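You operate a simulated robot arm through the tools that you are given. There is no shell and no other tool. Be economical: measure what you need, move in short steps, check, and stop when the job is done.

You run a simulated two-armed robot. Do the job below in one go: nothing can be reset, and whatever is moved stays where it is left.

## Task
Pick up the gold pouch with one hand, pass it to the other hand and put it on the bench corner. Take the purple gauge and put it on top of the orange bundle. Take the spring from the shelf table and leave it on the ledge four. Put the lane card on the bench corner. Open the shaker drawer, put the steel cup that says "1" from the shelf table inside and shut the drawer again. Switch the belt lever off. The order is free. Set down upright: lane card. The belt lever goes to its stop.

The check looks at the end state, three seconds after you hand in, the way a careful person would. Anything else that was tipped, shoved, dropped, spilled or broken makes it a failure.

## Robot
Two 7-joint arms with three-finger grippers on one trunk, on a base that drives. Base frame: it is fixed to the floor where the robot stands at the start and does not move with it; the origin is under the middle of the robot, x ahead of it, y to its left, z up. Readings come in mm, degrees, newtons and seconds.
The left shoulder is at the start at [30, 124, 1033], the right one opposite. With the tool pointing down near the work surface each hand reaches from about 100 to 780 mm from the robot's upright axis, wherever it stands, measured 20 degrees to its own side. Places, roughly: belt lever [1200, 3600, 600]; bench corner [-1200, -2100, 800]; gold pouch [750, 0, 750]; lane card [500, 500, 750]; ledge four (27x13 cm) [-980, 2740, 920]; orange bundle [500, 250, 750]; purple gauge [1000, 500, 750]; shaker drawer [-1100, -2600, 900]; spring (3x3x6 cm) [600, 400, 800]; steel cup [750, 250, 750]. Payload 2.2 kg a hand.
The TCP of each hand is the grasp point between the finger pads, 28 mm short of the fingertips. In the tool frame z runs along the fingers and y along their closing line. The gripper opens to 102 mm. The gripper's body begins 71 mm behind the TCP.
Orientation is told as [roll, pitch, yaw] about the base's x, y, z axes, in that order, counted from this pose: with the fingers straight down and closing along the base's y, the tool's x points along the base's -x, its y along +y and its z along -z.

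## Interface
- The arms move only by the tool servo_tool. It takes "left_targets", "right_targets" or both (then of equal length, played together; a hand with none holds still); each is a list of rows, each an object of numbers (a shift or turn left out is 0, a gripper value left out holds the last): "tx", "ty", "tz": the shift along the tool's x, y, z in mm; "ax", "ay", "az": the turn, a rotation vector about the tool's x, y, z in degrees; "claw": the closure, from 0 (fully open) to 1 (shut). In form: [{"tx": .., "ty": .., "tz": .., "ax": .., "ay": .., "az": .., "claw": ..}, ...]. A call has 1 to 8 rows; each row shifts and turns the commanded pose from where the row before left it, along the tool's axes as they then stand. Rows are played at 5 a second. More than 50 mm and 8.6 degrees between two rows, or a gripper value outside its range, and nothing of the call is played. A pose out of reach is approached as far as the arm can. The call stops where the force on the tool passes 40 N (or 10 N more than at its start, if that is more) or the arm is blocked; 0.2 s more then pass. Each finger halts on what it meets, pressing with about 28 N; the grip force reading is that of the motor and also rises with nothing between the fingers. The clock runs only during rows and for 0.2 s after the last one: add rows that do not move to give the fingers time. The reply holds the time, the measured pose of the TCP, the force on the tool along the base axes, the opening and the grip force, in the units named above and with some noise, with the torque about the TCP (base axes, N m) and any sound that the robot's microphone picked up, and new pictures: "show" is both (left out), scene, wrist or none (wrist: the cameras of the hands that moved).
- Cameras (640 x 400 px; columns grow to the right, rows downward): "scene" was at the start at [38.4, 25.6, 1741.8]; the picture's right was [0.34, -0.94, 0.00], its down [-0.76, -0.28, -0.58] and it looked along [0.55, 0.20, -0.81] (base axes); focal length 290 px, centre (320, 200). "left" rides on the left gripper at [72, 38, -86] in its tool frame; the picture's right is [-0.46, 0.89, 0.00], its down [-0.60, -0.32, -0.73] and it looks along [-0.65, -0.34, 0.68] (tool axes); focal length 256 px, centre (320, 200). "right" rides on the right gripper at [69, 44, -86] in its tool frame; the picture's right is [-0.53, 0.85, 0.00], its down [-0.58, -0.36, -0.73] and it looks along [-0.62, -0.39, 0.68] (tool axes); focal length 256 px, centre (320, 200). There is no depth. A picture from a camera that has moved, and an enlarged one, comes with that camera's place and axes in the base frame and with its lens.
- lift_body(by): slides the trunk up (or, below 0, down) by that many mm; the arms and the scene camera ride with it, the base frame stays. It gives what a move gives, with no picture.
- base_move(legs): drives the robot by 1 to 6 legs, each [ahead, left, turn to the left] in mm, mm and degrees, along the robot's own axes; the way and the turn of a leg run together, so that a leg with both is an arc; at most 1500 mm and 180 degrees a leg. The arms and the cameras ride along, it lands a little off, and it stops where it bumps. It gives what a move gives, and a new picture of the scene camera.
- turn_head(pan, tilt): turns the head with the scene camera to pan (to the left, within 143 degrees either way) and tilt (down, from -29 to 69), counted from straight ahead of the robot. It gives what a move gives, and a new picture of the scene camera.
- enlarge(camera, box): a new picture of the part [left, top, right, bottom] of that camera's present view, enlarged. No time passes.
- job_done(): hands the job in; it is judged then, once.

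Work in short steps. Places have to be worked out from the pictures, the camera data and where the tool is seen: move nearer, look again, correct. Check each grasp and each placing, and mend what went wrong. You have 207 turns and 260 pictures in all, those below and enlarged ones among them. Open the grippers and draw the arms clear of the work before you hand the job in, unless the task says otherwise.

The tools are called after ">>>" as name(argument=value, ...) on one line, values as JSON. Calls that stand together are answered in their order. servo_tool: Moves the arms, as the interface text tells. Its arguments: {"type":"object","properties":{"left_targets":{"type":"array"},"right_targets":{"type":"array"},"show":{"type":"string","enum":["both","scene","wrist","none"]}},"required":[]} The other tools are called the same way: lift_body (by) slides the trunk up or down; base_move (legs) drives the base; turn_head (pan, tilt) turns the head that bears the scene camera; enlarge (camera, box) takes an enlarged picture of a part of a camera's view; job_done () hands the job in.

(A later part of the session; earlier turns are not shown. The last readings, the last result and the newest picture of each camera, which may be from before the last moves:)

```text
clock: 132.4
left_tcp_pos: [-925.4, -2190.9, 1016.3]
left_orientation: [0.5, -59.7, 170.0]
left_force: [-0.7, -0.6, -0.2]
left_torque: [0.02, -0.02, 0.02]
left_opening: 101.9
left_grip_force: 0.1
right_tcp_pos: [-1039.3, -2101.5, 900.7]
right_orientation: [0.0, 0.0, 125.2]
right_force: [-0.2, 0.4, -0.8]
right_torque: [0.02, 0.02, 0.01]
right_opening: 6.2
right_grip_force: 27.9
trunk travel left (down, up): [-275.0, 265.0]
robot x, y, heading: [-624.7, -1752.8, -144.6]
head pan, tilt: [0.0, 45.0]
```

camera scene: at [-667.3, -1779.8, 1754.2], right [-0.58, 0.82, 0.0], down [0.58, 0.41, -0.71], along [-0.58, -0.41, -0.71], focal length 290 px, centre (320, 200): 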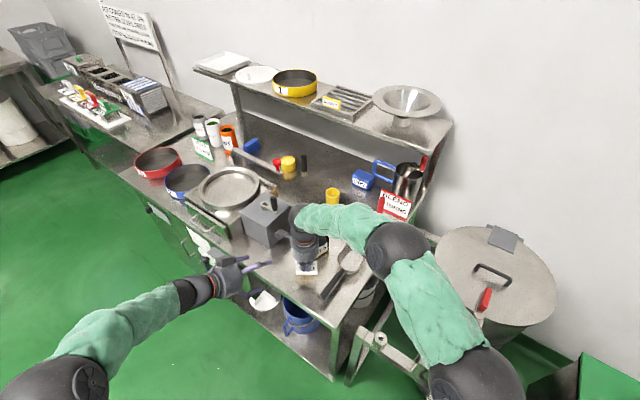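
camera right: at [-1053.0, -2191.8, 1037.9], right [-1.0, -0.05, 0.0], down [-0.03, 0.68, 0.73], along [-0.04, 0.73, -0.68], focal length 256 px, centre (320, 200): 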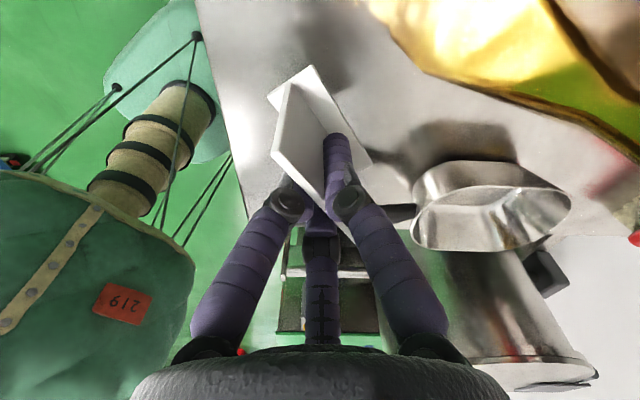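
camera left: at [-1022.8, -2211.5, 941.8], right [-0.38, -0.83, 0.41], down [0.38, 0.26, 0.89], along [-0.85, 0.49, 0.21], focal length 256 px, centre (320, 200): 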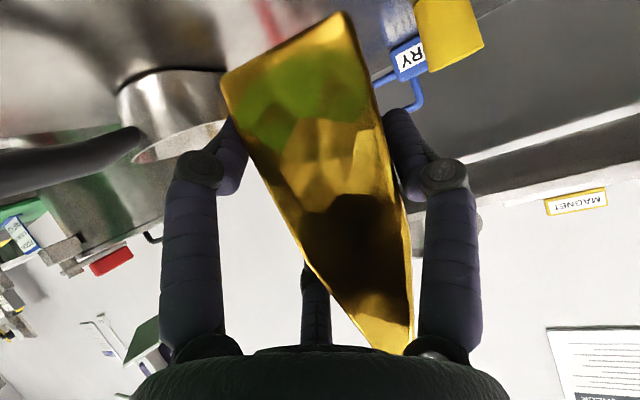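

>>> servo_tool(right_targets=[{"tz": 1}, {"tz": 1}, {"tz": 1}, {}], show="none")

>>> servo_tool(right_targets=[{"tz": 1}, {"tz": 1}, {}], show="none")

```text
clock: 133.4
left_tcp_pos: [-926.6, -2191.3, 1017.1]
left_orientation: [0.5, -59.6, 169.9]
left_force: [-0.3, -0.4, 0.2]
left_torque: [0.02, -0.01, 0.01]
left_opening: 102.1
left_grip_force: 0.0
right_tcp_pos: [-1040.1, -2099.8, 897.0]
right_orientation: [0.2, 0.1, 125.2]
right_force: [0.2, 0.0, -0.6]
right_torque: [0.02, 0.03, 0.0]
right_opening: 6.0
right_grip_force: 28.1
trunk travel left (down, up): [-275.0, 265.0]
robot x, y, heading: [-624.4, -1751.9, -144.6]
head pan, tilt: [0.0, 45.0]
```

```text
clock: 134.2
left_tcp_pos: [-925.8, -2190.4, 1017.7]
left_orientation: [0.5, -59.7, 169.9]
left_force: [-0.7, 0.5, 0.3]
left_torque: [-0.02, 0.01, -0.01]
left_opening: 102.0
left_grip_force: 0.2
right_tcp_pos: [-1039.0, -2099.0, 895.3]
right_orientation: [0.0, 0.1, 125.2]
right_force: [0.1, -0.6, -0.7]
right_torque: [-0.04, 0.0, -0.01]
right_opening: 6.1
right_grip_force: 28.2
trunk travel left (down, up): [-275.0, 265.0]
robot x, y, heading: [-624.2, -1751.7, -144.8]
head pan, tilt: [0.0, 45.0]
```

>>> servo_tool(right_targets=[{"tz": 1}, {"tz": 1}, {"tz": 1}, {}], show="none")

>>> enlarge(camera="scene", box=[300, 255, 360, 300])

```text
clock: 135.2
left_tcp_pos: [-925.8, -2191.3, 1017.8]
left_orientation: [0.4, -59.7, 169.9]
left_force: [-0.7, -0.4, 0.5]
left_torque: [0.01, -0.03, 0.0]
left_opening: 101.8
left_grip_force: 0.0
right_tcp_pos: [-1039.3, -2100.0, 893.6]
right_orientation: [0.0, 0.1, 125.1]
right_force: [0.3, 0.6, 1.7]
right_torque: [0.06, 0.02, -0.01]
right_opening: 5.9
right_grip_force: 27.7
trunk travel left (down, up): [-275.0, 265.0]
robot x, y, heading: [-625.3, -1750.4, -144.3]
head pan, tilt: [0.0, 45.0]
```

```text
8.89 times, centred on (330, 278) of scene
camera zoom: at [-666.3, -1779.4, 1754.3], right [-0.58, 0.82, 0.0], down [0.58, 0.41, -0.71], along [-0.58, -0.41, -0.71], focal length 2580 px, centre (231, -489)
```

zoom: 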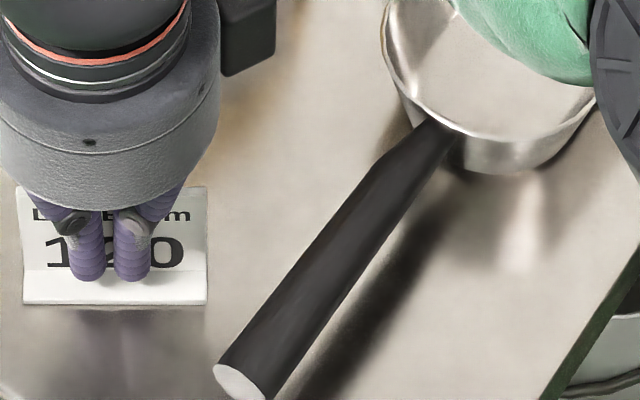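

Contact just beginning; one more mm, then release gently with a small opening.

>>> servo_tool(right_targets=[{"tz": 1}, {}, {"claw": 0.92}, {"claw": 0.86}, {"claw": 0.8}, {}], show="none")

>>> servo_tool(right_targets=[{"tz": -20}, {"tz": -35}, {"tz": -45}, {"tz": -45}], show="scene")

>>> enlarge(camera="scene", box=[270, 200, 390, 300])

```text
clock: 136.6
left_tcp_pos: [-925.2, -2191.7, 1017.5]
left_orientation: [0.6, -59.8, 169.8]
left_force: [-0.7, 1.0, 0.2]
left_torque: [0.01, -0.01, 0.03]
left_opening: 102.3
left_grip_force: 0.0
right_tcp_pos: [-1038.6, -2098.5, 891.5]
right_orientation: [0.0, 0.0, 125.2]
right_force: [0.5, 0.7, 0.2]
right_torque: [0.0, -0.01, -0.01]
right_opening: 20.5
right_grip_force: 0.0
trunk travel left (down, up): [-275.0, 265.0]
robot x, y, heading: [-625.7, -1751.5, -144.9]
head pan, tilt: [0.0, 45.0]
```

```text
clock: 137.6
left_tcp_pos: [-926.3, -2191.6, 1018.3]
left_orientation: [0.6, -59.7, 169.8]
left_force: [0.4, -0.7, 0.7]
left_torque: [0.02, 0.01, 0.03]
left_opening: 102.2
left_grip_force: 0.1
right_tcp_pos: [-1037.9, -2097.3, 1036.4]
right_orientation: [-0.1, 0.0, 125.1]
right_force: [0.6, -0.9, -0.4]
right_torque: [0.01, -0.03, -0.01]
right_opening: 20.5
right_grip_force: 0.0
trunk travel left (down, up): [-275.0, 265.0]
robot x, y, heading: [-626.0, -1748.8, -144.5]
head pan, tilt: [0.0, 45.0]
camera scene: at [-666.0, -1778.9, 1754.3], right [-0.58, 0.82, 0.0], down [0.58, 0.41, -0.71], along [-0.58, -0.41, -0.71], focal length 290 px, centre (320, 200)
```

scene: 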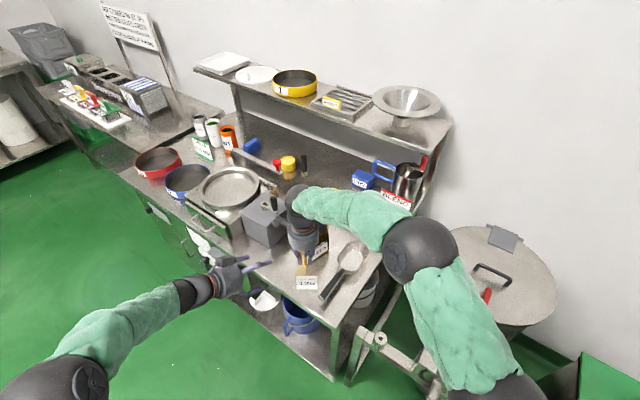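

```text
4.00 times, centred on (330, 250) of scene
camera zoom: at [-666.0, -1778.9, 1754.3], right [-0.58, 0.82, 0.0], down [0.58, 0.41, -0.71], along [-0.58, -0.41, -0.71], focal length 1161 px, centre (280, 0)
```

zoom: 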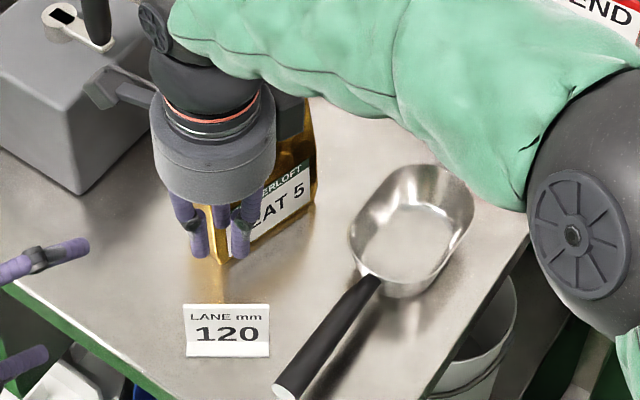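

Card is upright. Withdraw both hands; bring the left hand back to vertical.

>>> servo_tool(right_targets=[{"tz": -45}, {"tz": -30, "ty": -20}, {"ty": -48}, {"ty": -48}, {"ty": -48}, {"ty": -48}, {"claw": 0}, {}], left_targets=[{"tz": -40}, {"tz": -40}, {"ay": 8.5}, {"ay": 8.5}, {"ay": 8.5}, {"ay": 8.5}, {"ay": 8.5}, {"ay": 8.5}], show="none")

>>> base_move(legs=[[-250, 0, 0], [0, 0, -35.5], [0, 700, 0]])

>>> enlarge(camera="scene", box=[180, 60, 460, 260])

```text
clock: 139.4
left_tcp_pos: [-857.0, -2201.3, 1057.5]
left_orientation: [0.3, -8.5, 170.3]
left_force: [0.9, 1.4, 1.4]
left_torque: [-0.01, -0.02, 0.03]
left_opening: 102.1
left_grip_force: 0.0
right_tcp_pos: [-863.4, -1978.1, 1111.9]
right_orientation: [0.0, 0.1, 125.1]
right_force: [-0.7, 0.4, -0.3]
right_torque: [0.02, 0.04, -0.03]
right_opening: 102.0
right_grip_force: 0.1
trunk travel left (down, up): [-275.0, 265.0]
robot x, y, heading: [-625.1, -1750.0, -144.8]
head pan, tilt: [0.0, 45.0]
```

```text
clock: 146.3
left_tcp_pos: [-884.0, -2540.0, 1056.8]
left_orientation: [0.1, -8.8, 134.2]
left_force: [-0.5, 0.0, 0.2]
left_torque: [0.01, 0.01, -0.01]
left_opening: 102.1
left_grip_force: 0.1
right_tcp_pos: [-758.0, -2356.1, 1112.1]
right_orientation: [0.1, 0.1, 89.2]
right_force: [0.0, -0.4, -0.1]
right_torque: [0.01, 0.0, -0.01]
right_opening: 101.8
right_grip_force: 0.0
trunk travel left (down, up): [-275.0, 265.0]
robot x, y, heading: [-432.4, -2310.5, 179.2]
head pan, tilt: [0.0, 45.0]
camera scene: at [-481.9, -2311.5, 1754.2], right [0.01, 1.0, 0.0], down [0.71, -0.01, -0.71], along [-0.71, 0.01, -0.71], focal length 290 px, centre (320, 200)
```

scene: 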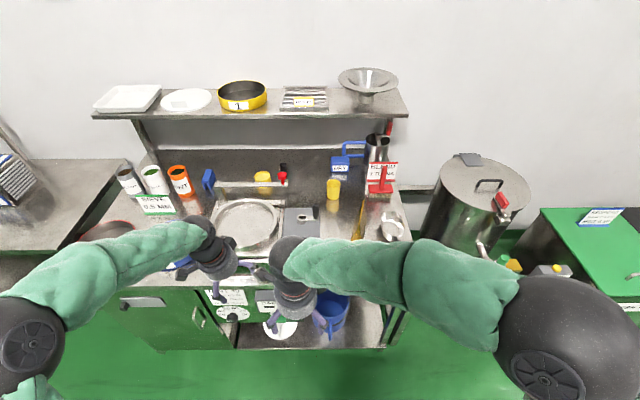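

```text
2.00 times, centred on (320, 160) of scene
camera zoom: at [-481.9, -2311.5, 1754.2], right [0.01, 1.0, 0.0], down [0.71, -0.01, -0.71], along [-0.71, 0.01, -0.71], focal length 581 px, centre (320, 280)
```

zoom: 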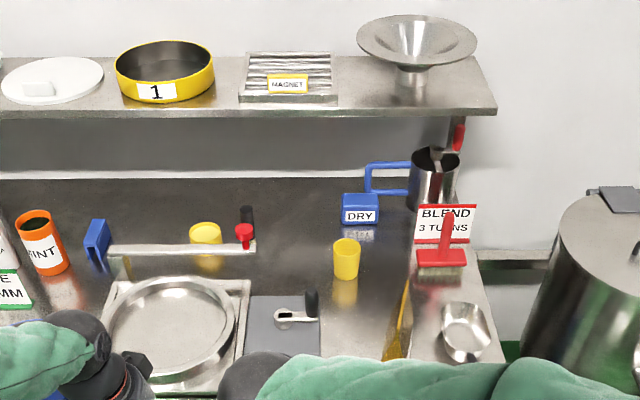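

Spread the hands apart to see the shaker, and shift to face it.

>>> servo_tool(right_targets=[{"tx": -45}, {"tx": -45}, {"tx": -45}, {"tx": -45}, {"tx": -45}], left_targets=[{"ay": 8.5, "tz": -20}, {"tx": 45, "ty": 10}, {"tx": 45, "ty": 10}, {"tx": 40, "ty": 20}, {"tx": 40, "ty": 20}], show="none")

>>> base_move(legs=[[0, 290, 0.8]])

>>> enlarge(camera="scene", box=[220, 160, 420, 330])

```text
clock: 147.6
left_tcp_pos: [-806.7, -2704.2, 1075.1]
left_orientation: [0.2, -0.3, 134.3]
left_force: [-0.8, 0.5, -0.6]
left_torque: [0.0, -0.03, -0.06]
left_opening: 102.0
left_grip_force: 0.0
right_tcp_pos: [-754.6, -2131.9, 1112.5]
right_orientation: [0.1, 0.1, 89.2]
right_force: [0.5, -0.7, -0.6]
right_torque: [-0.02, 0.02, 0.01]
right_opening: 102.0
right_grip_force: 0.0
trunk travel left (down, up): [-275.0, 265.0]
robot x, y, heading: [-429.6, -2309.6, 179.2]
head pan, tilt: [0.0, 45.0]
```

```text
clock: 149.6
left_tcp_pos: [-799.7, -3001.4, 1075.6]
left_orientation: [0.1, -0.2, 135.2]
left_force: [-0.3, -0.5, -0.4]
left_torque: [0.0, -0.03, 0.04]
left_opening: 102.1
left_grip_force: 0.0
right_tcp_pos: [-759.8, -2427.7, 1112.9]
right_orientation: [0.0, 0.0, 90.1]
right_force: [0.1, -0.1, -0.4]
right_torque: [0.03, 0.01, -0.03]
right_opening: 101.9
right_grip_force: 0.0
trunk travel left (down, up): [-275.0, 265.0]
robot x, y, heading: [-431.9, -2599.9, -179.5]
head pan, tilt: [0.0, 45.0]
camera scene: at [-483.3, -2602.1, 1754.2], right [0.0, 1.0, 0.0], down [0.71, 0.0, -0.71], along [-0.71, 0.0, -0.71], focal length 290 px, centre (320, 200)
```

scene: 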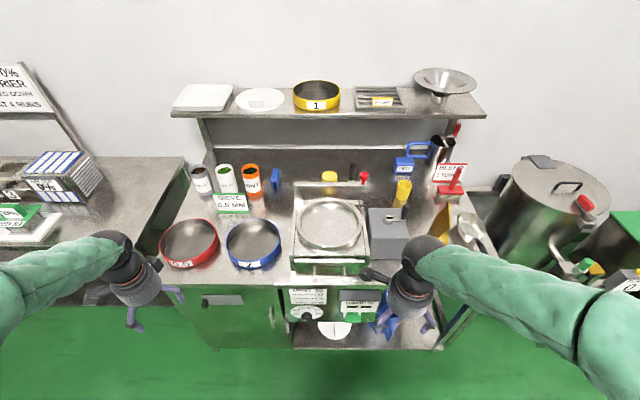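

```text
2.35 times, centred on (320, 245) of scene
camera zoom: at [-483.3, -2602.1, 1754.2], right [0.0, 1.0, 0.0], down [0.71, 0.0, -0.71], along [-0.71, 0.0, -0.71], focal length 683 px, centre (320, 94)
```

zoom: 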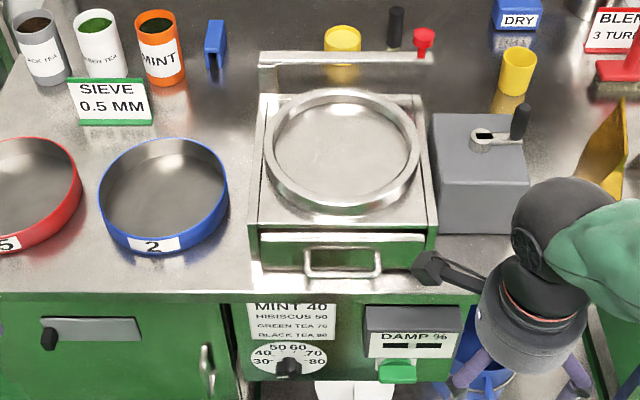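

The drawer's wire handle is at about (-1004,-2569, ~885). I take a closer zoom to measure it.

>>> enlarge(camera="scene", box=[285, 225, 385, 290])

>>> enlarge(camera="right", box=[0, 0, 640, 400])

>>> enlarge(camera="left", box=[0, 0, 640, 400])

```text
6.15 times, centred on (335, 258) of scene
camera zoom: at [-483.3, -2602.1, 1754.2], right [0.0, 1.0, 0.0], down [0.71, 0.0, -0.71], along [-0.71, 0.0, -0.71], focal length 1786 px, centre (228, -154)
```

zoom: 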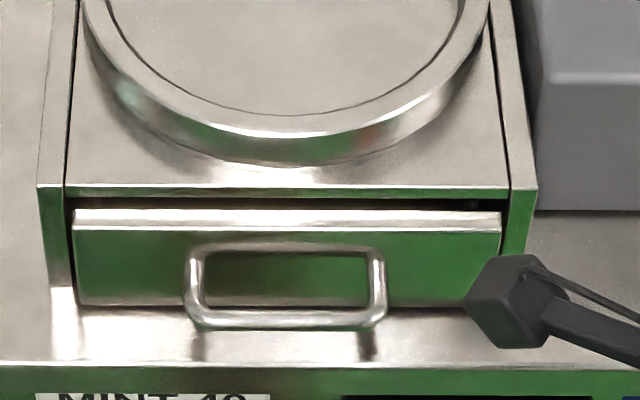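

```text
1.00 times, centred on (320, 200) of right (not enlarged: the box is as wide or as high as the picture)
camera zoom: at [-802.9, -2494.9, 1199.1], right [-0.85, 0.53, 0.0], down [0.36, 0.58, 0.73], along [0.39, 0.62, -0.68], focal length 256 px, centre (320, 200)
```

zoom: 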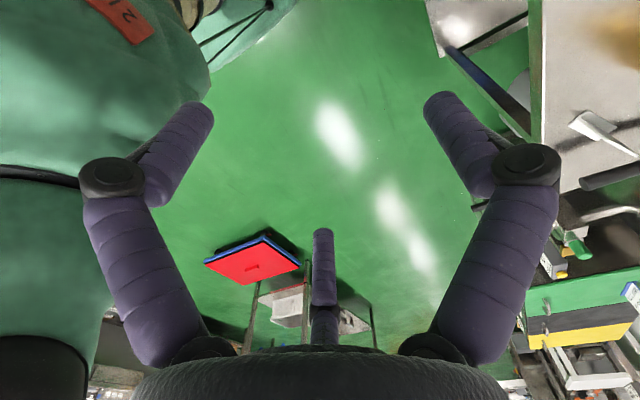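

```text
1.00 times, centred on (320, 200) of left (not enlarged: the box is as wide or as high as the picture)
camera zoom: at [-775.0, -3078.0, 1161.0], right [-0.95, -0.3, 0.01], down [-0.2, 0.65, 0.73], along [-0.22, 0.7, -0.68], focal length 256 px, centre (320, 200)
```

zoom: 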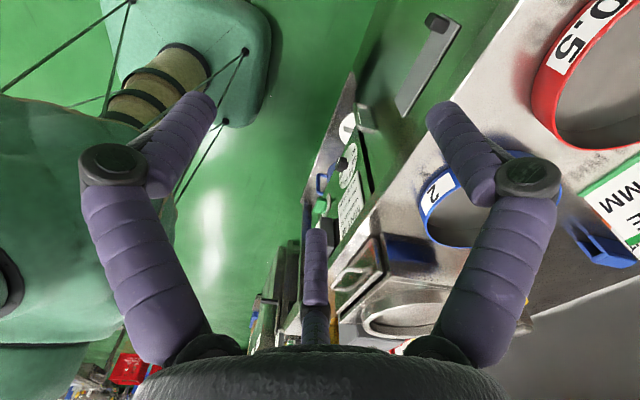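

>>> enlarge(camera="left", box=[320, 220, 440, 300])

```text
5.00 times, centred on (380, 260) of left
camera zoom: at [-775.0, -3078.0, 1161.0], right [-0.95, -0.3, 0.01], down [-0.2, 0.65, 0.73], along [-0.22, 0.7, -0.68], focal length 1280 px, centre (20, -100)
```

zoom: 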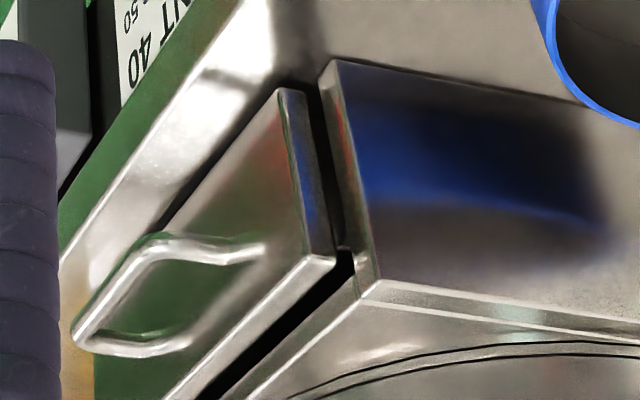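

The bar is at x≈-979, z≈899, y −2620…−2519, with the drawer panel at x≈-1022. I bring the right hand above it, fingers part-closed.

>>> servo_tool(right_targets=[{"ty": 36.5, "tx": 23.5, "claw": 0.58}, {"ty": 36.5, "tx": 23.5}, {"ty": 36.5, "tx": 23.5}, {"ty": 36.5, "tx": 23.5}, {"ty": 36.5, "tx": 23.5}, {"ty": 36.5, "tx": 23.5}, {"tz": 45}, {"tz": 45}], show="both")

>>> enlarge(camera="scene", box=[285, 215, 385, 290])

>>> enlarge(camera="left", box=[300, 200, 460, 320])

```text
clock: 151.3
left_tcp_pos: [-801.6, -3001.4, 1075.9]
left_orientation: [0.1, -0.3, 135.2]
left_force: [-0.7, 0.2, -0.2]
left_torque: [0.03, -0.02, 0.01]
left_opening: 102.0
left_grip_force: 0.1
right_tcp_pos: [-980.7, -2568.4, 1022.5]
right_orientation: [0.0, 0.1, 90.2]
right_force: [-0.4, -0.4, 0.0]
right_torque: [0.02, -0.04, 0.02]
right_opening: 42.6
right_grip_force: 0.0
trunk travel left (down, up): [-275.0, 265.0]
robot x, y, heading: [-429.8, -2601.2, -180.0]
head pan, tilt: [0.0, 45.0]
camera scene: at [-484.7, -2601.5, 1754.2], right [0.0, 1.0, 0.0], down [0.71, 0.0, -0.71], along [-0.71, 0.0, -0.71], focal length 290 px, centre (320, 200)
camera right: at [-1023.6, -2636.4, 1108.0], right [-0.85, 0.53, 0.0], down [0.36, 0.58, 0.73], along [0.39, 0.62, -0.68], focal length 256 px, centre (320, 200)
```

scene: 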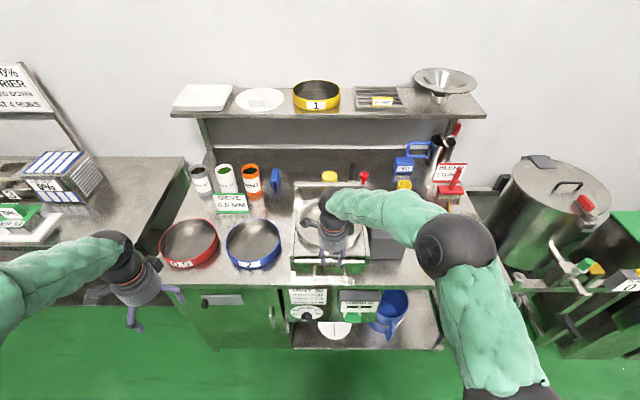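
right: 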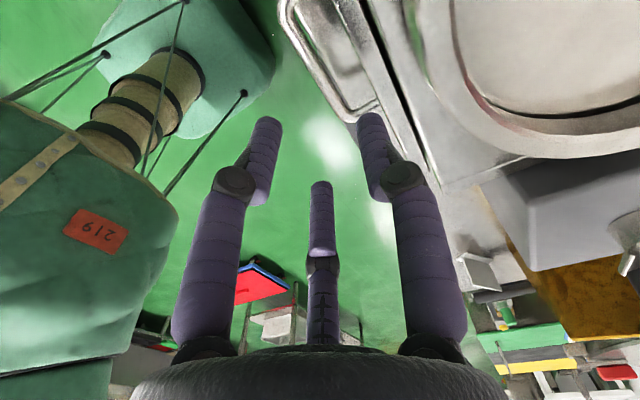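

```text
5.33 times, centred on (335, 252) of scene
camera zoom: at [-484.7, -2601.5, 1754.2], right [0.0, 1.0, 0.0], down [0.71, 0.0, -0.71], along [-0.71, 0.0, -0.71], focal length 1548 px, centre (240, -80)
```

zoom: 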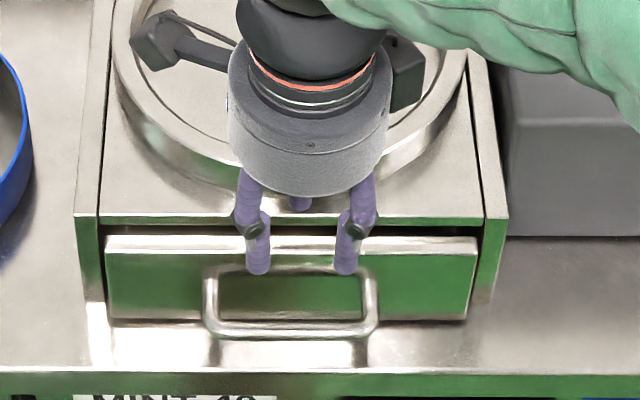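

```text
3.33 times, centred on (380, 260) of left
camera zoom: at [-776.0, -3077.7, 1160.8], right [-0.95, -0.3, 0.0], down [-0.2, 0.65, 0.73], along [-0.22, 0.7, -0.68], focal length 853 px, centre (120, 0)
```

zoom: 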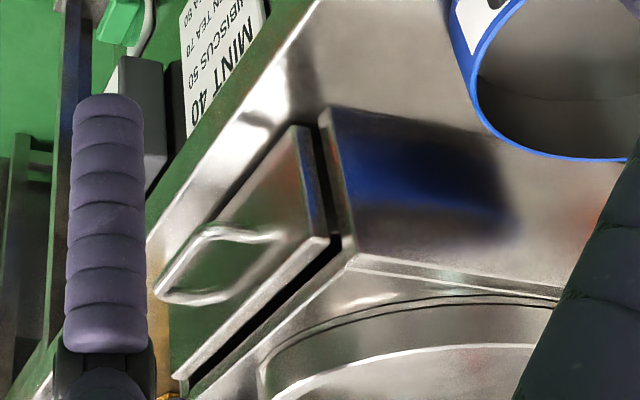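

Bar directly below. Descend to z≈893 straddling the bar, then close.

>>> servo_tool(right_targets=[{"tz": 45, "ty": -3}, {"tz": 40}, {"tz": 30}, {"tz": 14}, {}], show="wrist")

>>> enlarge(camera="left", box=[300, 200, 460, 320])

```text
clock: 152.6
left_tcp_pos: [-800.5, -3000.2, 1076.2]
left_orientation: [0.3, -0.3, 135.1]
left_force: [0.6, -0.4, 0.1]
left_torque: [0.03, 0.03, 0.03]
left_opening: 101.8
left_grip_force: 0.0
right_tcp_pos: [-972.7, -2566.6, 891.2]
right_orientation: [-0.2, -0.1, 90.1]
right_force: [4.6, -0.7, -1.5]
right_torque: [0.0, 0.32, -0.01]
right_opening: 38.8
right_grip_force: 0.1
trunk travel left (down, up): [-275.0, 265.0]
robot x, y, heading: [-433.1, -2600.3, -180.0]
head pan, tilt: [0.0, 45.0]
camera right: at [-1015.5, -2635.4, 977.2], right [-0.85, 0.53, 0.0], down [0.36, 0.58, 0.73], along [0.39, 0.62, -0.68], focal length 256 px, centre (320, 200)
```

right: 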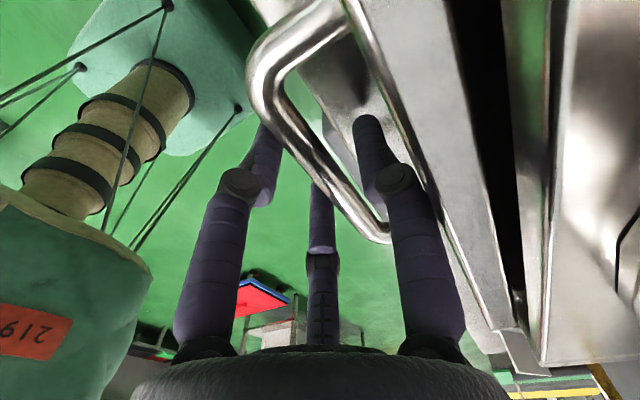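

```text
3.33 times, centred on (380, 260) of left
camera zoom: at [-773.8, -3077.2, 1161.7], right [-0.95, -0.3, 0.01], down [-0.2, 0.65, 0.73], along [-0.23, 0.7, -0.68], focal length 853 px, centre (120, 0)
```

zoom: 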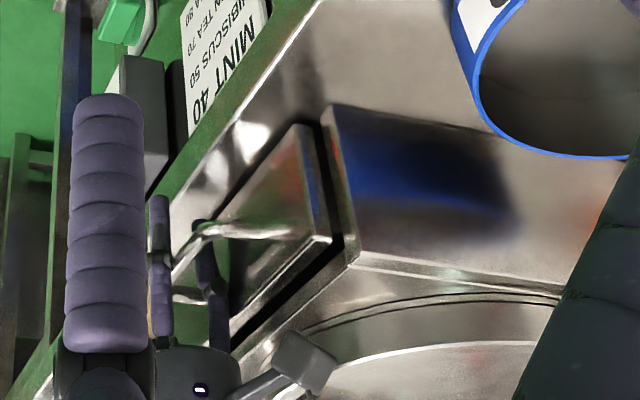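

Straddled. Close on the bar and begin pulling.

>>> servo_tool(right_targets=[{"claw": 0.8}, {"claw": 1}, {"claw": 1}, {"ty": -15}, {"ty": -20}, {"ty": -20}, {}], show="wrist")

>>> enlarge(camera="scene", box=[260, 190, 410, 300])

```text
clock: 154.2
left_tcp_pos: [-801.7, -3000.9, 1075.7]
left_orientation: [0.2, -0.2, 135.2]
left_force: [0.4, -0.3, 0.2]
left_torque: [0.02, -0.01, -0.03]
left_opening: 102.1
left_grip_force: 0.1
right_tcp_pos: [-920.0, -2567.9, 892.7]
right_orientation: [0.1, 0.2, 90.2]
right_force: [-0.4, -9.6, -6.2]
right_torque: [-0.42, -0.05, 0.52]
right_opening: 18.6
right_grip_force: 43.8
trunk travel left (down, up): [-275.0, 265.0]
robot x, y, heading: [-430.2, -2603.3, -179.8]
head pan, tilt: [0.0, 45.0]
camera right: at [-963.0, -2635.6, 978.8], right [-0.85, 0.53, 0.0], down [0.36, 0.58, 0.73], along [0.39, 0.62, -0.68], focal length 256 px, centre (320, 200)
```

right: 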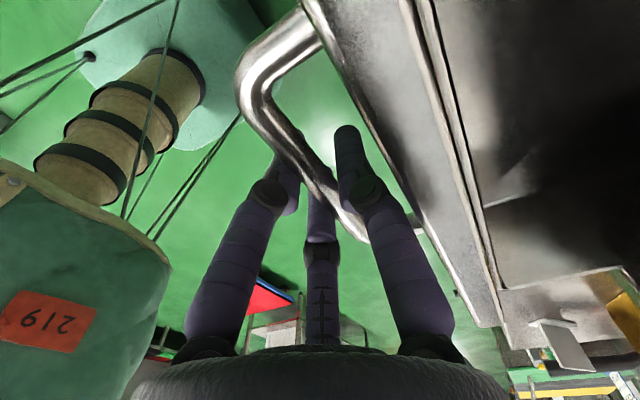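

```text
3.64 times, centred on (335, 245) of scene
camera zoom: at [-484.2, -2602.0, 1754.2], right [0.0, 1.0, 0.0], down [0.71, 0.0, -0.71], along [-0.71, 0.0, -0.71], focal length 1056 px, centre (266, 36)
```

zoom: 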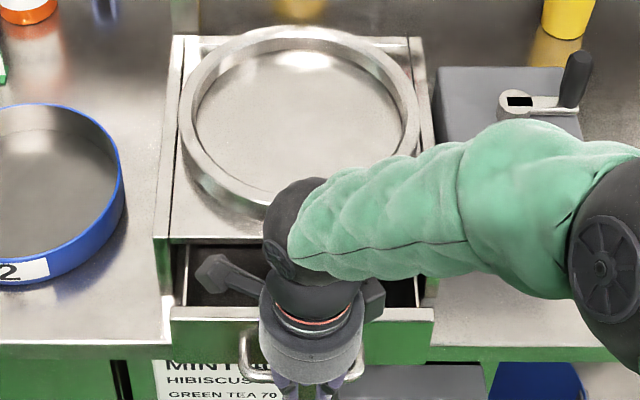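

The drawer slides out. Pull another ~80 mm.

>>> servo_tool(right_targets=[{"ty": -20}, {"ty": -20}, {"ty": -20}, {"ty": -20}, {}], show="none")

>>> enlarge(camera="scene", box=[260, 190, 410, 320])

```text
clock: 155.3
left_tcp_pos: [-800.8, -3000.6, 1075.5]
left_orientation: [0.2, -0.1, 135.1]
left_force: [-0.1, -0.3, -0.4]
left_torque: [-0.03, 0.02, 0.01]
left_opening: 102.2
left_grip_force: 0.1
right_tcp_pos: [-839.6, -2566.1, 893.0]
right_orientation: [-0.1, -0.1, 90.2]
right_force: [-0.2, -5.5, -7.4]
right_torque: [0.08, -0.06, 0.51]
right_opening: 18.5
right_grip_force: 43.7
trunk travel left (down, up): [-275.0, 265.0]
robot x, y, heading: [-432.3, -2597.8, -179.8]
head pan, tilt: [0.0, 45.0]
```

```text
3.08 times, centred on (335, 255) of scene
camera zoom: at [-484.0, -2601.4, 1754.2], right [0.0, 1.0, 0.0], down [0.71, 0.0, -0.71], along [-0.71, 0.0, -0.71], focal length 893 px, centre (274, 31)
```

zoom: 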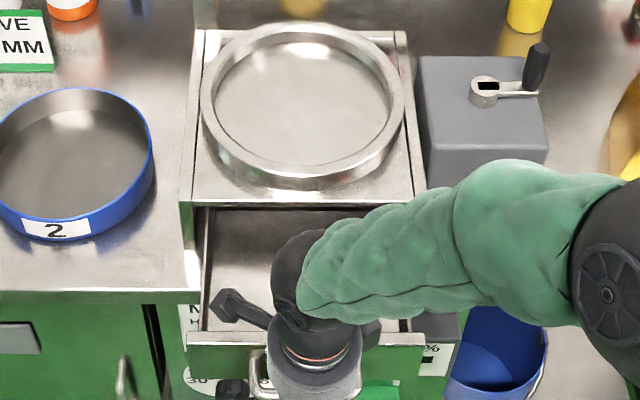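

Drawer is open ~135 mm. Release the bar and lift the right hand away.

>>> servo_tool(right_targets=[{"claw": 0.7}, {"claw": 0.6}, {}, {"tz": -40}, {"tz": -45}, {"tz": -45}, {"tz": -45}, {"tz": -30, "claw": 0}], show="wrist")

>>> servo_tool(right_targets=[{"tx": -45}, {"tx": -45}, {"tx": -45}], show="none")

>>> enlarge(camera="scene", box=[260, 190, 410, 320])

```text
clock: 157.2
left_tcp_pos: [-799.8, -3000.4, 1076.6]
left_orientation: [0.3, -0.2, 135.1]
left_force: [-0.4, -0.2, -1.0]
left_torque: [-0.01, -0.04, -0.01]
left_opening: 102.1
left_grip_force: 0.0
right_tcp_pos: [-839.8, -2565.9, 1100.5]
right_orientation: [0.1, 0.1, 90.2]
right_force: [0.6, 0.4, -0.6]
right_torque: [0.0, 0.02, 0.01]
right_opening: 102.1
right_grip_force: 0.0
trunk travel left (down, up): [-275.0, 265.0]
robot x, y, heading: [-432.1, -2603.6, -179.8]
head pan, tilt: [0.0, 45.0]
camera right: at [-882.7, -2633.7, 1186.2], right [-0.85, 0.53, 0.0], down [0.36, 0.58, 0.73], along [0.39, 0.62, -0.68], focal length 256 px, centre (320, 200)
```

right: 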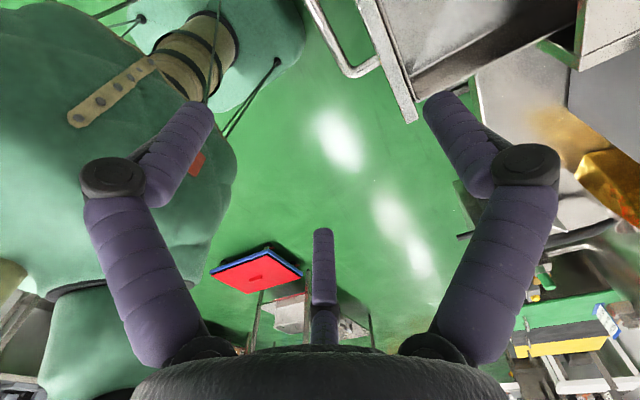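

```text
clock: 157.9
left_tcp_pos: [-800.2, -2999.0, 1075.8]
left_orientation: [0.3, -0.2, 135.2]
left_force: [0.4, 0.2, 0.5]
left_torque: [0.0, 0.02, -0.01]
left_opening: 102.0
left_grip_force: 0.0
right_tcp_pos: [-838.3, -2430.8, 1098.0]
right_orientation: [0.0, 0.0, 90.1]
right_force: [0.3, 0.1, 0.2]
right_torque: [0.03, 0.01, 0.01]
right_opening: 102.2
right_grip_force: 0.1
trunk travel left (down, up): [-275.0, 265.0]
robot x, y, heading: [-430.4, -2601.6, -179.9]
head pan, tilt: [0.0, 45.0]
```

```text
3.08 times, centred on (335, 255) of scene
camera zoom: at [-482.9, -2599.0, 1754.2], right [0.0, 1.0, 0.0], down [0.71, 0.0, -0.71], along [-0.71, 0.0, -0.71], focal length 893 px, centre (274, 31)
```

zoom: 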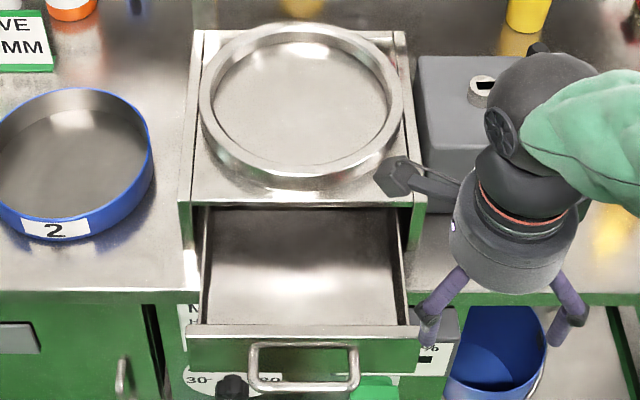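

Drawer is open and empty. Now back to the table for the "1" cup and the spring.

>>> base_move(legs=[[-350, 0, 0], [0, 0, -179], [0, 1400, 0], [0, 1330, 0], [130, 0, 0]])

>>> turn_head(pan=12, tilt=52)

```text
clock: 181.2
left_tcp_pos: [333.2, 517.0, 1076.0]
left_orientation: [0.2, -0.1, -43.2]
left_force: [0.9, 0.1, -0.1]
left_torque: [-0.03, 0.04, 0.0]
left_opening: 102.0
left_grip_force: 0.2
right_tcp_pos: [387.9, -49.7, 1096.6]
right_orientation: [-0.2, -0.1, -88.4]
right_force: [0.4, -0.8, 0.0]
right_torque: [-0.01, 0.06, 0.04]
right_opening: 102.0
right_grip_force: 0.1
trunk travel left (down, up): [-275.0, 265.0]
robot x, y, heading: [-23.8, 106.7, 1.7]
head pan, tilt: [0.0, 45.0]
camera scene: at [27.3, 109.2, 1754.2], right [0.03, -1.0, 0.0], down [-0.71, -0.02, -0.71], along [0.71, 0.02, -0.71], focal length 290 px, centre (320, 200)
```

scene: 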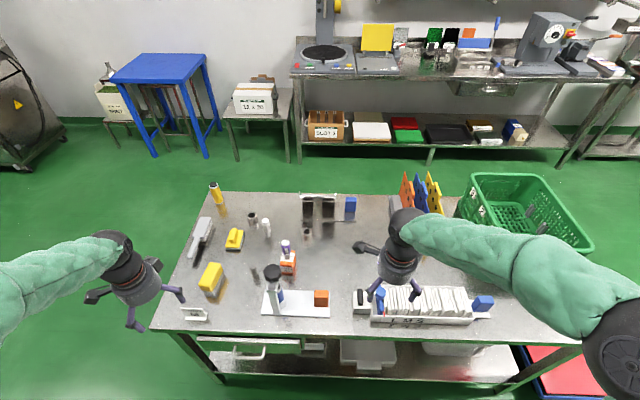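

```text
clock: 181.9
left_tcp_pos: [331.0, 517.1, 1076.4]
left_orientation: [0.4, -0.1, -43.2]
left_force: [0.2, 0.1, 0.8]
left_torque: [-0.03, -0.01, -0.01]
left_opening: 102.2
left_grip_force: 0.0
right_tcp_pos: [385.5, -50.6, 1097.4]
right_orientation: [0.0, 0.1, -88.3]
right_force: [0.1, -0.4, -0.9]
right_torque: [0.01, -0.04, 0.02]
right_opening: 102.3
right_grip_force: 0.0
trunk travel left (down, up): [-275.0, 265.0]
robot x, y, heading: [-24.0, 107.7, 1.7]
head pan, tilt: [12.0, 52.0]
camera scene: at [16.1, 124.4, 1744.7], right [0.24, -0.97, 0.0], down [-0.76, -0.19, -0.62], along [0.6, 0.15, -0.79], focal length 290 px, centre (320, 200)
```

scene: 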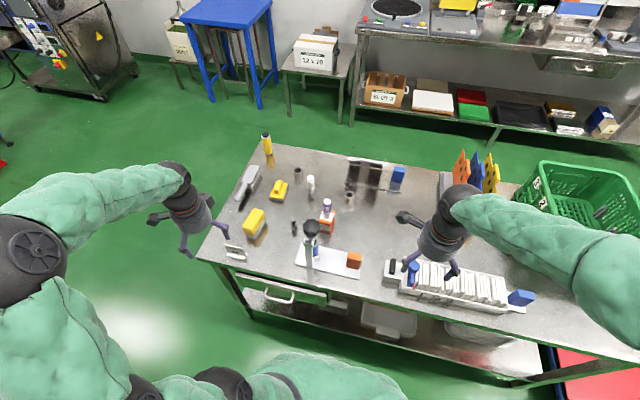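

Gauge still stands on the bundle. Move a bit closer and left so both hands reach cup and spring.

>>> base_move(legs=[[100, 130, -1.7]])

>>> enlarge(camera="scene", box=[250, 140, 410, 280])

>>> enlarge(camera="left", box=[0, 0, 640, 400])

```text
clock: 183.3
left_tcp_pos: [440.3, 638.6, 1074.8]
left_orientation: [0.2, -0.2, -44.9]
left_force: [0.5, 0.1, 0.2]
left_torque: [-0.03, 0.05, 0.02]
left_opening: 101.9
left_grip_force: 0.1
right_tcp_pos: [477.6, 71.5, 1096.7]
right_orientation: [-0.1, 0.0, -89.9]
right_force: [0.5, -0.1, 0.4]
right_torque: [-0.05, 0.03, 0.01]
right_opening: 102.0
right_grip_force: 0.1
trunk travel left (down, up): [-275.0, 265.0]
robot x, y, heading: [67.8, 239.7, 0.2]
head pan, tilt: [12.0, 52.0]
camera scene: at [114.0, 257.2, 1744.6], right [0.21, -0.98, 0.0], down [-0.77, -0.17, -0.61], along [0.6, 0.13, -0.79], focal length 290 px, centre (320, 200)
```

scene: 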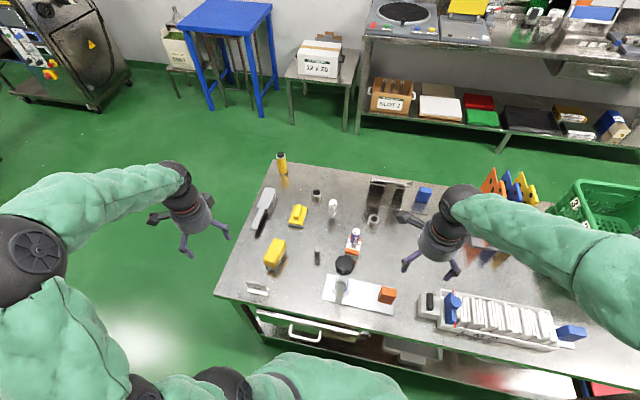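

```text
2.86 times, centred on (330, 210) of scene
camera zoom: at [114.0, 257.2, 1744.6], right [0.21, -0.98, 0.0], down [-0.77, -0.17, -0.61], along [0.6, 0.13, -0.79], focal length 829 px, centre (291, 171)
```

zoom: 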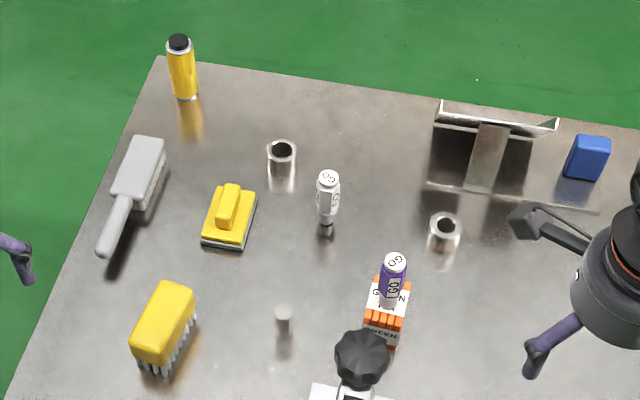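

```text
1.00 times, centred on (320, 200) of left (not enlarged: the box is as wide or as high as the picture)
camera zoom: at [415.8, 717.7, 1160.5], right [0.95, 0.3, 0.0], down [0.2, -0.65, 0.73], along [0.22, -0.7, -0.68], focal length 256 px, centre (320, 200)
```

zoom: 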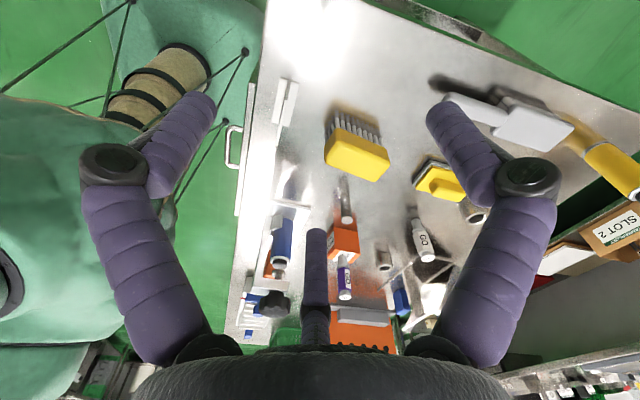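

Spring at about (585,369), cup A at about (757,190), z 795–848. Move the right hand above cup A.

>>> servo_tool(right_targets=[{"ty": 40, "tx": 17, "claw": 0.27}, {"ty": 40, "tx": 17}, {"ty": 40, "tx": 17}, {"ty": 40, "tx": 17}, {"ty": 40, "tx": 17}, {"ty": 40, "tx": 17}, {"ty": 39, "tx": 16}, {"tz": 40}], show="wrist")

>>> enlarge(camera="right", box=[200, 0, 440, 160])

```text
clock: 185.1
left_tcp_pos: [440.1, 636.5, 1076.7]
left_orientation: [0.3, -0.2, -45.0]
left_force: [0.4, 0.2, 0.3]
left_torque: [-0.01, 0.03, 0.01]
left_opening: 101.9
left_grip_force: 0.0
right_tcp_pos: [755.2, 187.0, 1058.3]
right_orientation: [0.1, 0.1, -90.1]
right_force: [0.6, -0.3, 0.6]
right_torque: [0.02, 0.01, 0.01]
right_opening: 74.4
right_grip_force: 0.0
trunk travel left (down, up): [-275.0, 265.0]
robot x, y, heading: [66.0, 239.9, 0.0]
head pan, tilt: [12.0, 52.0]
camera right: at [799.5, 257.2, 1144.4], right [0.84, -0.54, 0.0], down [-0.37, -0.58, 0.73], along [-0.39, -0.62, -0.68], focal length 256 px, centre (320, 200)
```

right: 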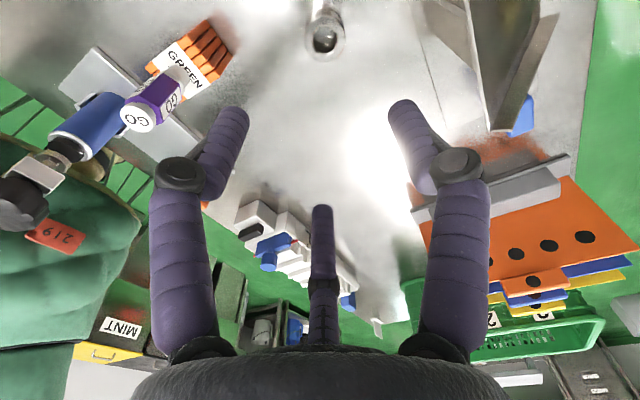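

```text
2.50 times, centred on (320, 80) of right
camera zoom: at [799.5, 257.2, 1144.4], right [0.84, -0.54, 0.0], down [-0.37, -0.58, 0.73], along [-0.39, -0.62, -0.68], focal length 640 px, centre (320, 500)
```

zoom: 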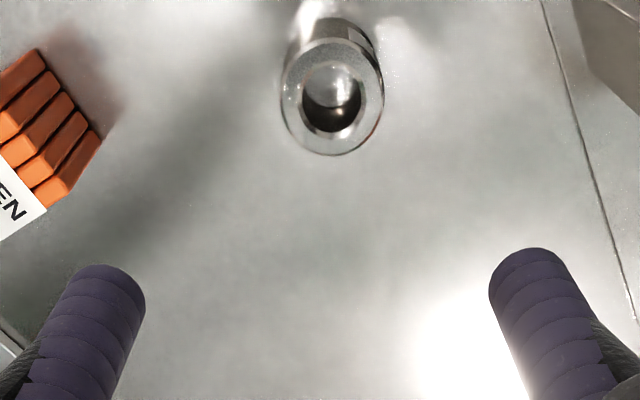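

>>> enlarge(camera="right", box=[300, 0, 350, 40])

```text
10.00 times, centred on (325, 20) of right
camera zoom: at [799.5, 257.2, 1144.4], right [0.84, -0.54, 0.0], down [-0.37, -0.58, 0.73], along [-0.39, -0.62, -0.68], focal length 2560 px, centre (270, 2000)
```

zoom: 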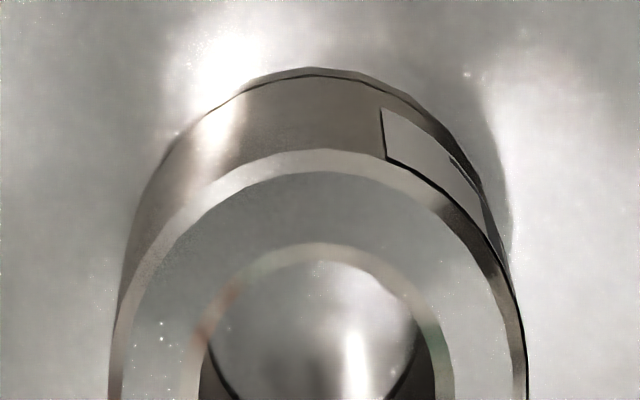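

Label is on the far (+x) side; cup B is "2", so this is the one (I'll verify after lifting). Descend and grip.

>>> servo_tool(right_targets=[{"ty": 6, "tx": 2, "tz": 40}, {"tz": 45}, {"tz": 45}, {"tz": 45}, {"tz": 30}, {"tz": 15}], show="wrist")

```text
clock: 186.5
left_tcp_pos: [439.5, 637.7, 1076.1]
left_orientation: [0.3, -0.2, -44.9]
left_force: [0.3, 0.1, 0.0]
left_torque: [-0.03, 0.0, 0.0]
left_opening: 102.1
left_grip_force: 0.1
right_tcp_pos: [760.1, 188.8, 838.1]
right_orientation: [0.0, 0.1, -90.1]
right_force: [0.7, -0.7, 0.6]
right_torque: [0.0, 0.04, -0.01]
right_opening: 74.1
right_grip_force: 0.1
trunk travel left (down, up): [-275.0, 265.0]
robot x, y, heading: [69.5, 240.4, 0.2]
head pan, tilt: [12.0, 52.0]
camera right: at [803.1, 258.7, 923.4], right [0.84, -0.54, 0.0], down [-0.37, -0.58, 0.73], along [-0.39, -0.62, -0.68], focal length 256 px, centre (320, 200)
```

right: 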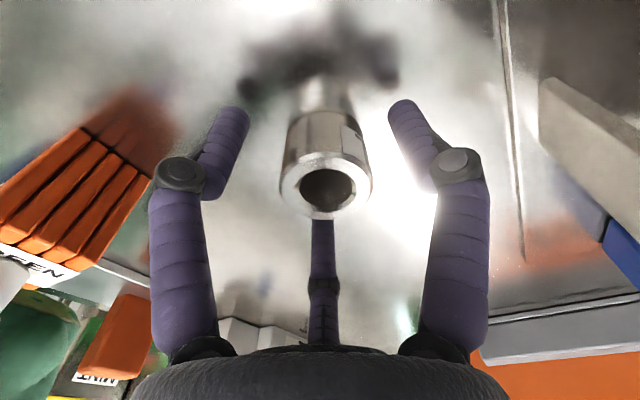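

Well centred. Close, and lift.

>>> servo_tool(right_targets=[{"claw": 0.5}, {"claw": 1}, {"claw": 1}, {"claw": 1}, {"tz": -30}, {"tz": -45}, {"tz": -45}, {"tz": -45}], show="wrist")

>>> enlarge(camera="right", box=[270, 80, 390, 220])

```text
clock: 188.3
left_tcp_pos: [438.1, 638.3, 1077.2]
left_orientation: [0.3, -0.3, -44.9]
left_force: [-0.5, -0.6, -0.6]
left_torque: [0.04, -0.04, -0.02]
left_opening: 102.2
left_grip_force: 0.0
right_tcp_pos: [759.7, 189.5, 1001.1]
right_orientation: [-0.2, 0.1, -89.9]
right_force: [-1.2, 0.7, -2.2]
right_torque: [-0.02, -0.02, 0.0]
right_opening: 43.1
right_grip_force: 28.3
trunk travel left (down, up): [-275.0, 265.0]
robot x, y, heading: [66.2, 238.1, -0.1]
head pan, tilt: [12.0, 52.0]
camera right: at [803.7, 259.1, 1087.6], right [0.85, -0.53, 0.0], down [-0.36, -0.58, 0.73], along [-0.39, -0.62, -0.68], focal length 256 px, centre (320, 200)
```

right: 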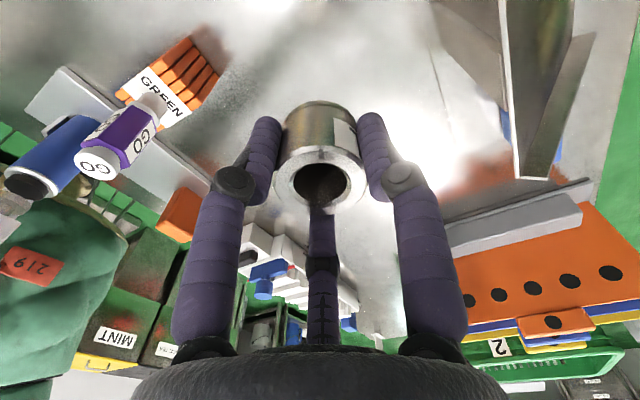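

```text
2.86 times, centred on (330, 150) of right
camera zoom: at [803.7, 259.1, 1087.6], right [0.85, -0.53, 0.0], down [-0.36, -0.58, 0.73], along [-0.39, -0.62, -0.68], focal length 731 px, centre (291, 343)
```

zoom: 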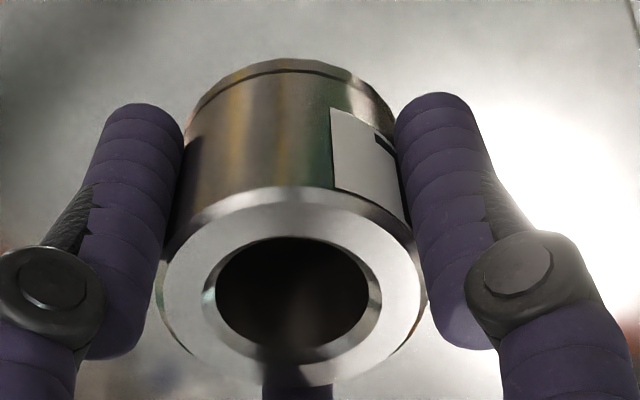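

Cup gripped (43 mm). Raise, move back right, and yaw the hand to show the label toward the left camera.

>>> servo_tool(right_targets=[{"tz": -45}, {"tz": -25, "tx": -22}, {"ty": -40, "tx": -25}, {"ty": -40, "tx": -25}, {"ty": -40, "tx": -20}, {"ty": -40}, {"az": -8.5}, {"az": -8.5}], show="none")

>>> servo_tool(right_targets=[{"az": -8.5}, {"az": -8.5}, {"az": -8.5}, {"az": -8.5}, {"az": -8.5}, {"az": -8.5}, {"az": -8.5}, {"az": -8.5}], show="scene")

>>> enlarge(camera="left", box=[220, 150, 440, 350])

```text
clock: 190.1
left_tcp_pos: [439.0, 636.9, 1076.8]
left_orientation: [0.3, -0.2, -44.9]
left_force: [0.5, 0.3, 0.2]
left_torque: [0.01, -0.04, 0.03]
left_opening: 102.1
left_grip_force: 0.1
right_tcp_pos: [601.1, 97.9, 1072.7]
right_orientation: [0.0, 0.1, -73.0]
right_force: [0.0, 0.2, -1.3]
right_torque: [-0.03, 0.01, 0.01]
right_opening: 43.4
right_grip_force: 28.1
trunk travel left (down, up): [-275.0, 265.0]
robot x, y, heading: [66.2, 237.8, 0.4]
head pan, tilt: [12.0, 52.0]
```

```text
clock: 191.9
left_tcp_pos: [439.0, 637.4, 1075.8]
left_orientation: [0.2, -0.2, -44.9]
left_force: [-0.3, 0.0, -0.6]
left_torque: [-0.01, -0.02, 0.0]
left_opening: 102.0
left_grip_force: 0.1
right_tcp_pos: [601.3, 98.0, 1073.2]
right_orientation: [0.1, 0.1, -4.9]
right_force: [-0.4, -0.2, -2.1]
right_torque: [0.03, 0.01, -0.02]
right_opening: 43.2
right_grip_force: 27.4
trunk travel left (down, up): [-275.0, 265.0]
robot x, y, heading: [70.7, 236.1, 0.2]
head pan, tilt: [12.0, 52.0]
camera scene: at [112.9, 255.6, 1744.7], right [0.21, -0.98, 0.0], down [-0.77, -0.16, -0.62], along [0.6, 0.13, -0.79], focal length 290 px, centre (320, 200)
```

scene: 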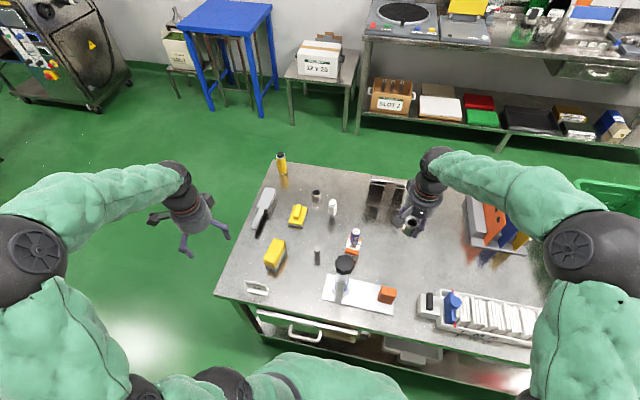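

```text
2.00 times, centred on (330, 250) of left
camera zoom: at [415.1, 716.6, 1161.2], right [0.95, 0.3, 0.01], down [0.2, -0.65, 0.73], along [0.22, -0.7, -0.68], focal length 512 px, centre (300, 100)
```

zoom: 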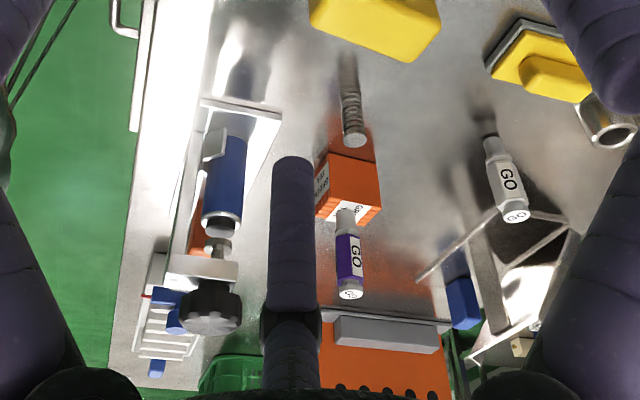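

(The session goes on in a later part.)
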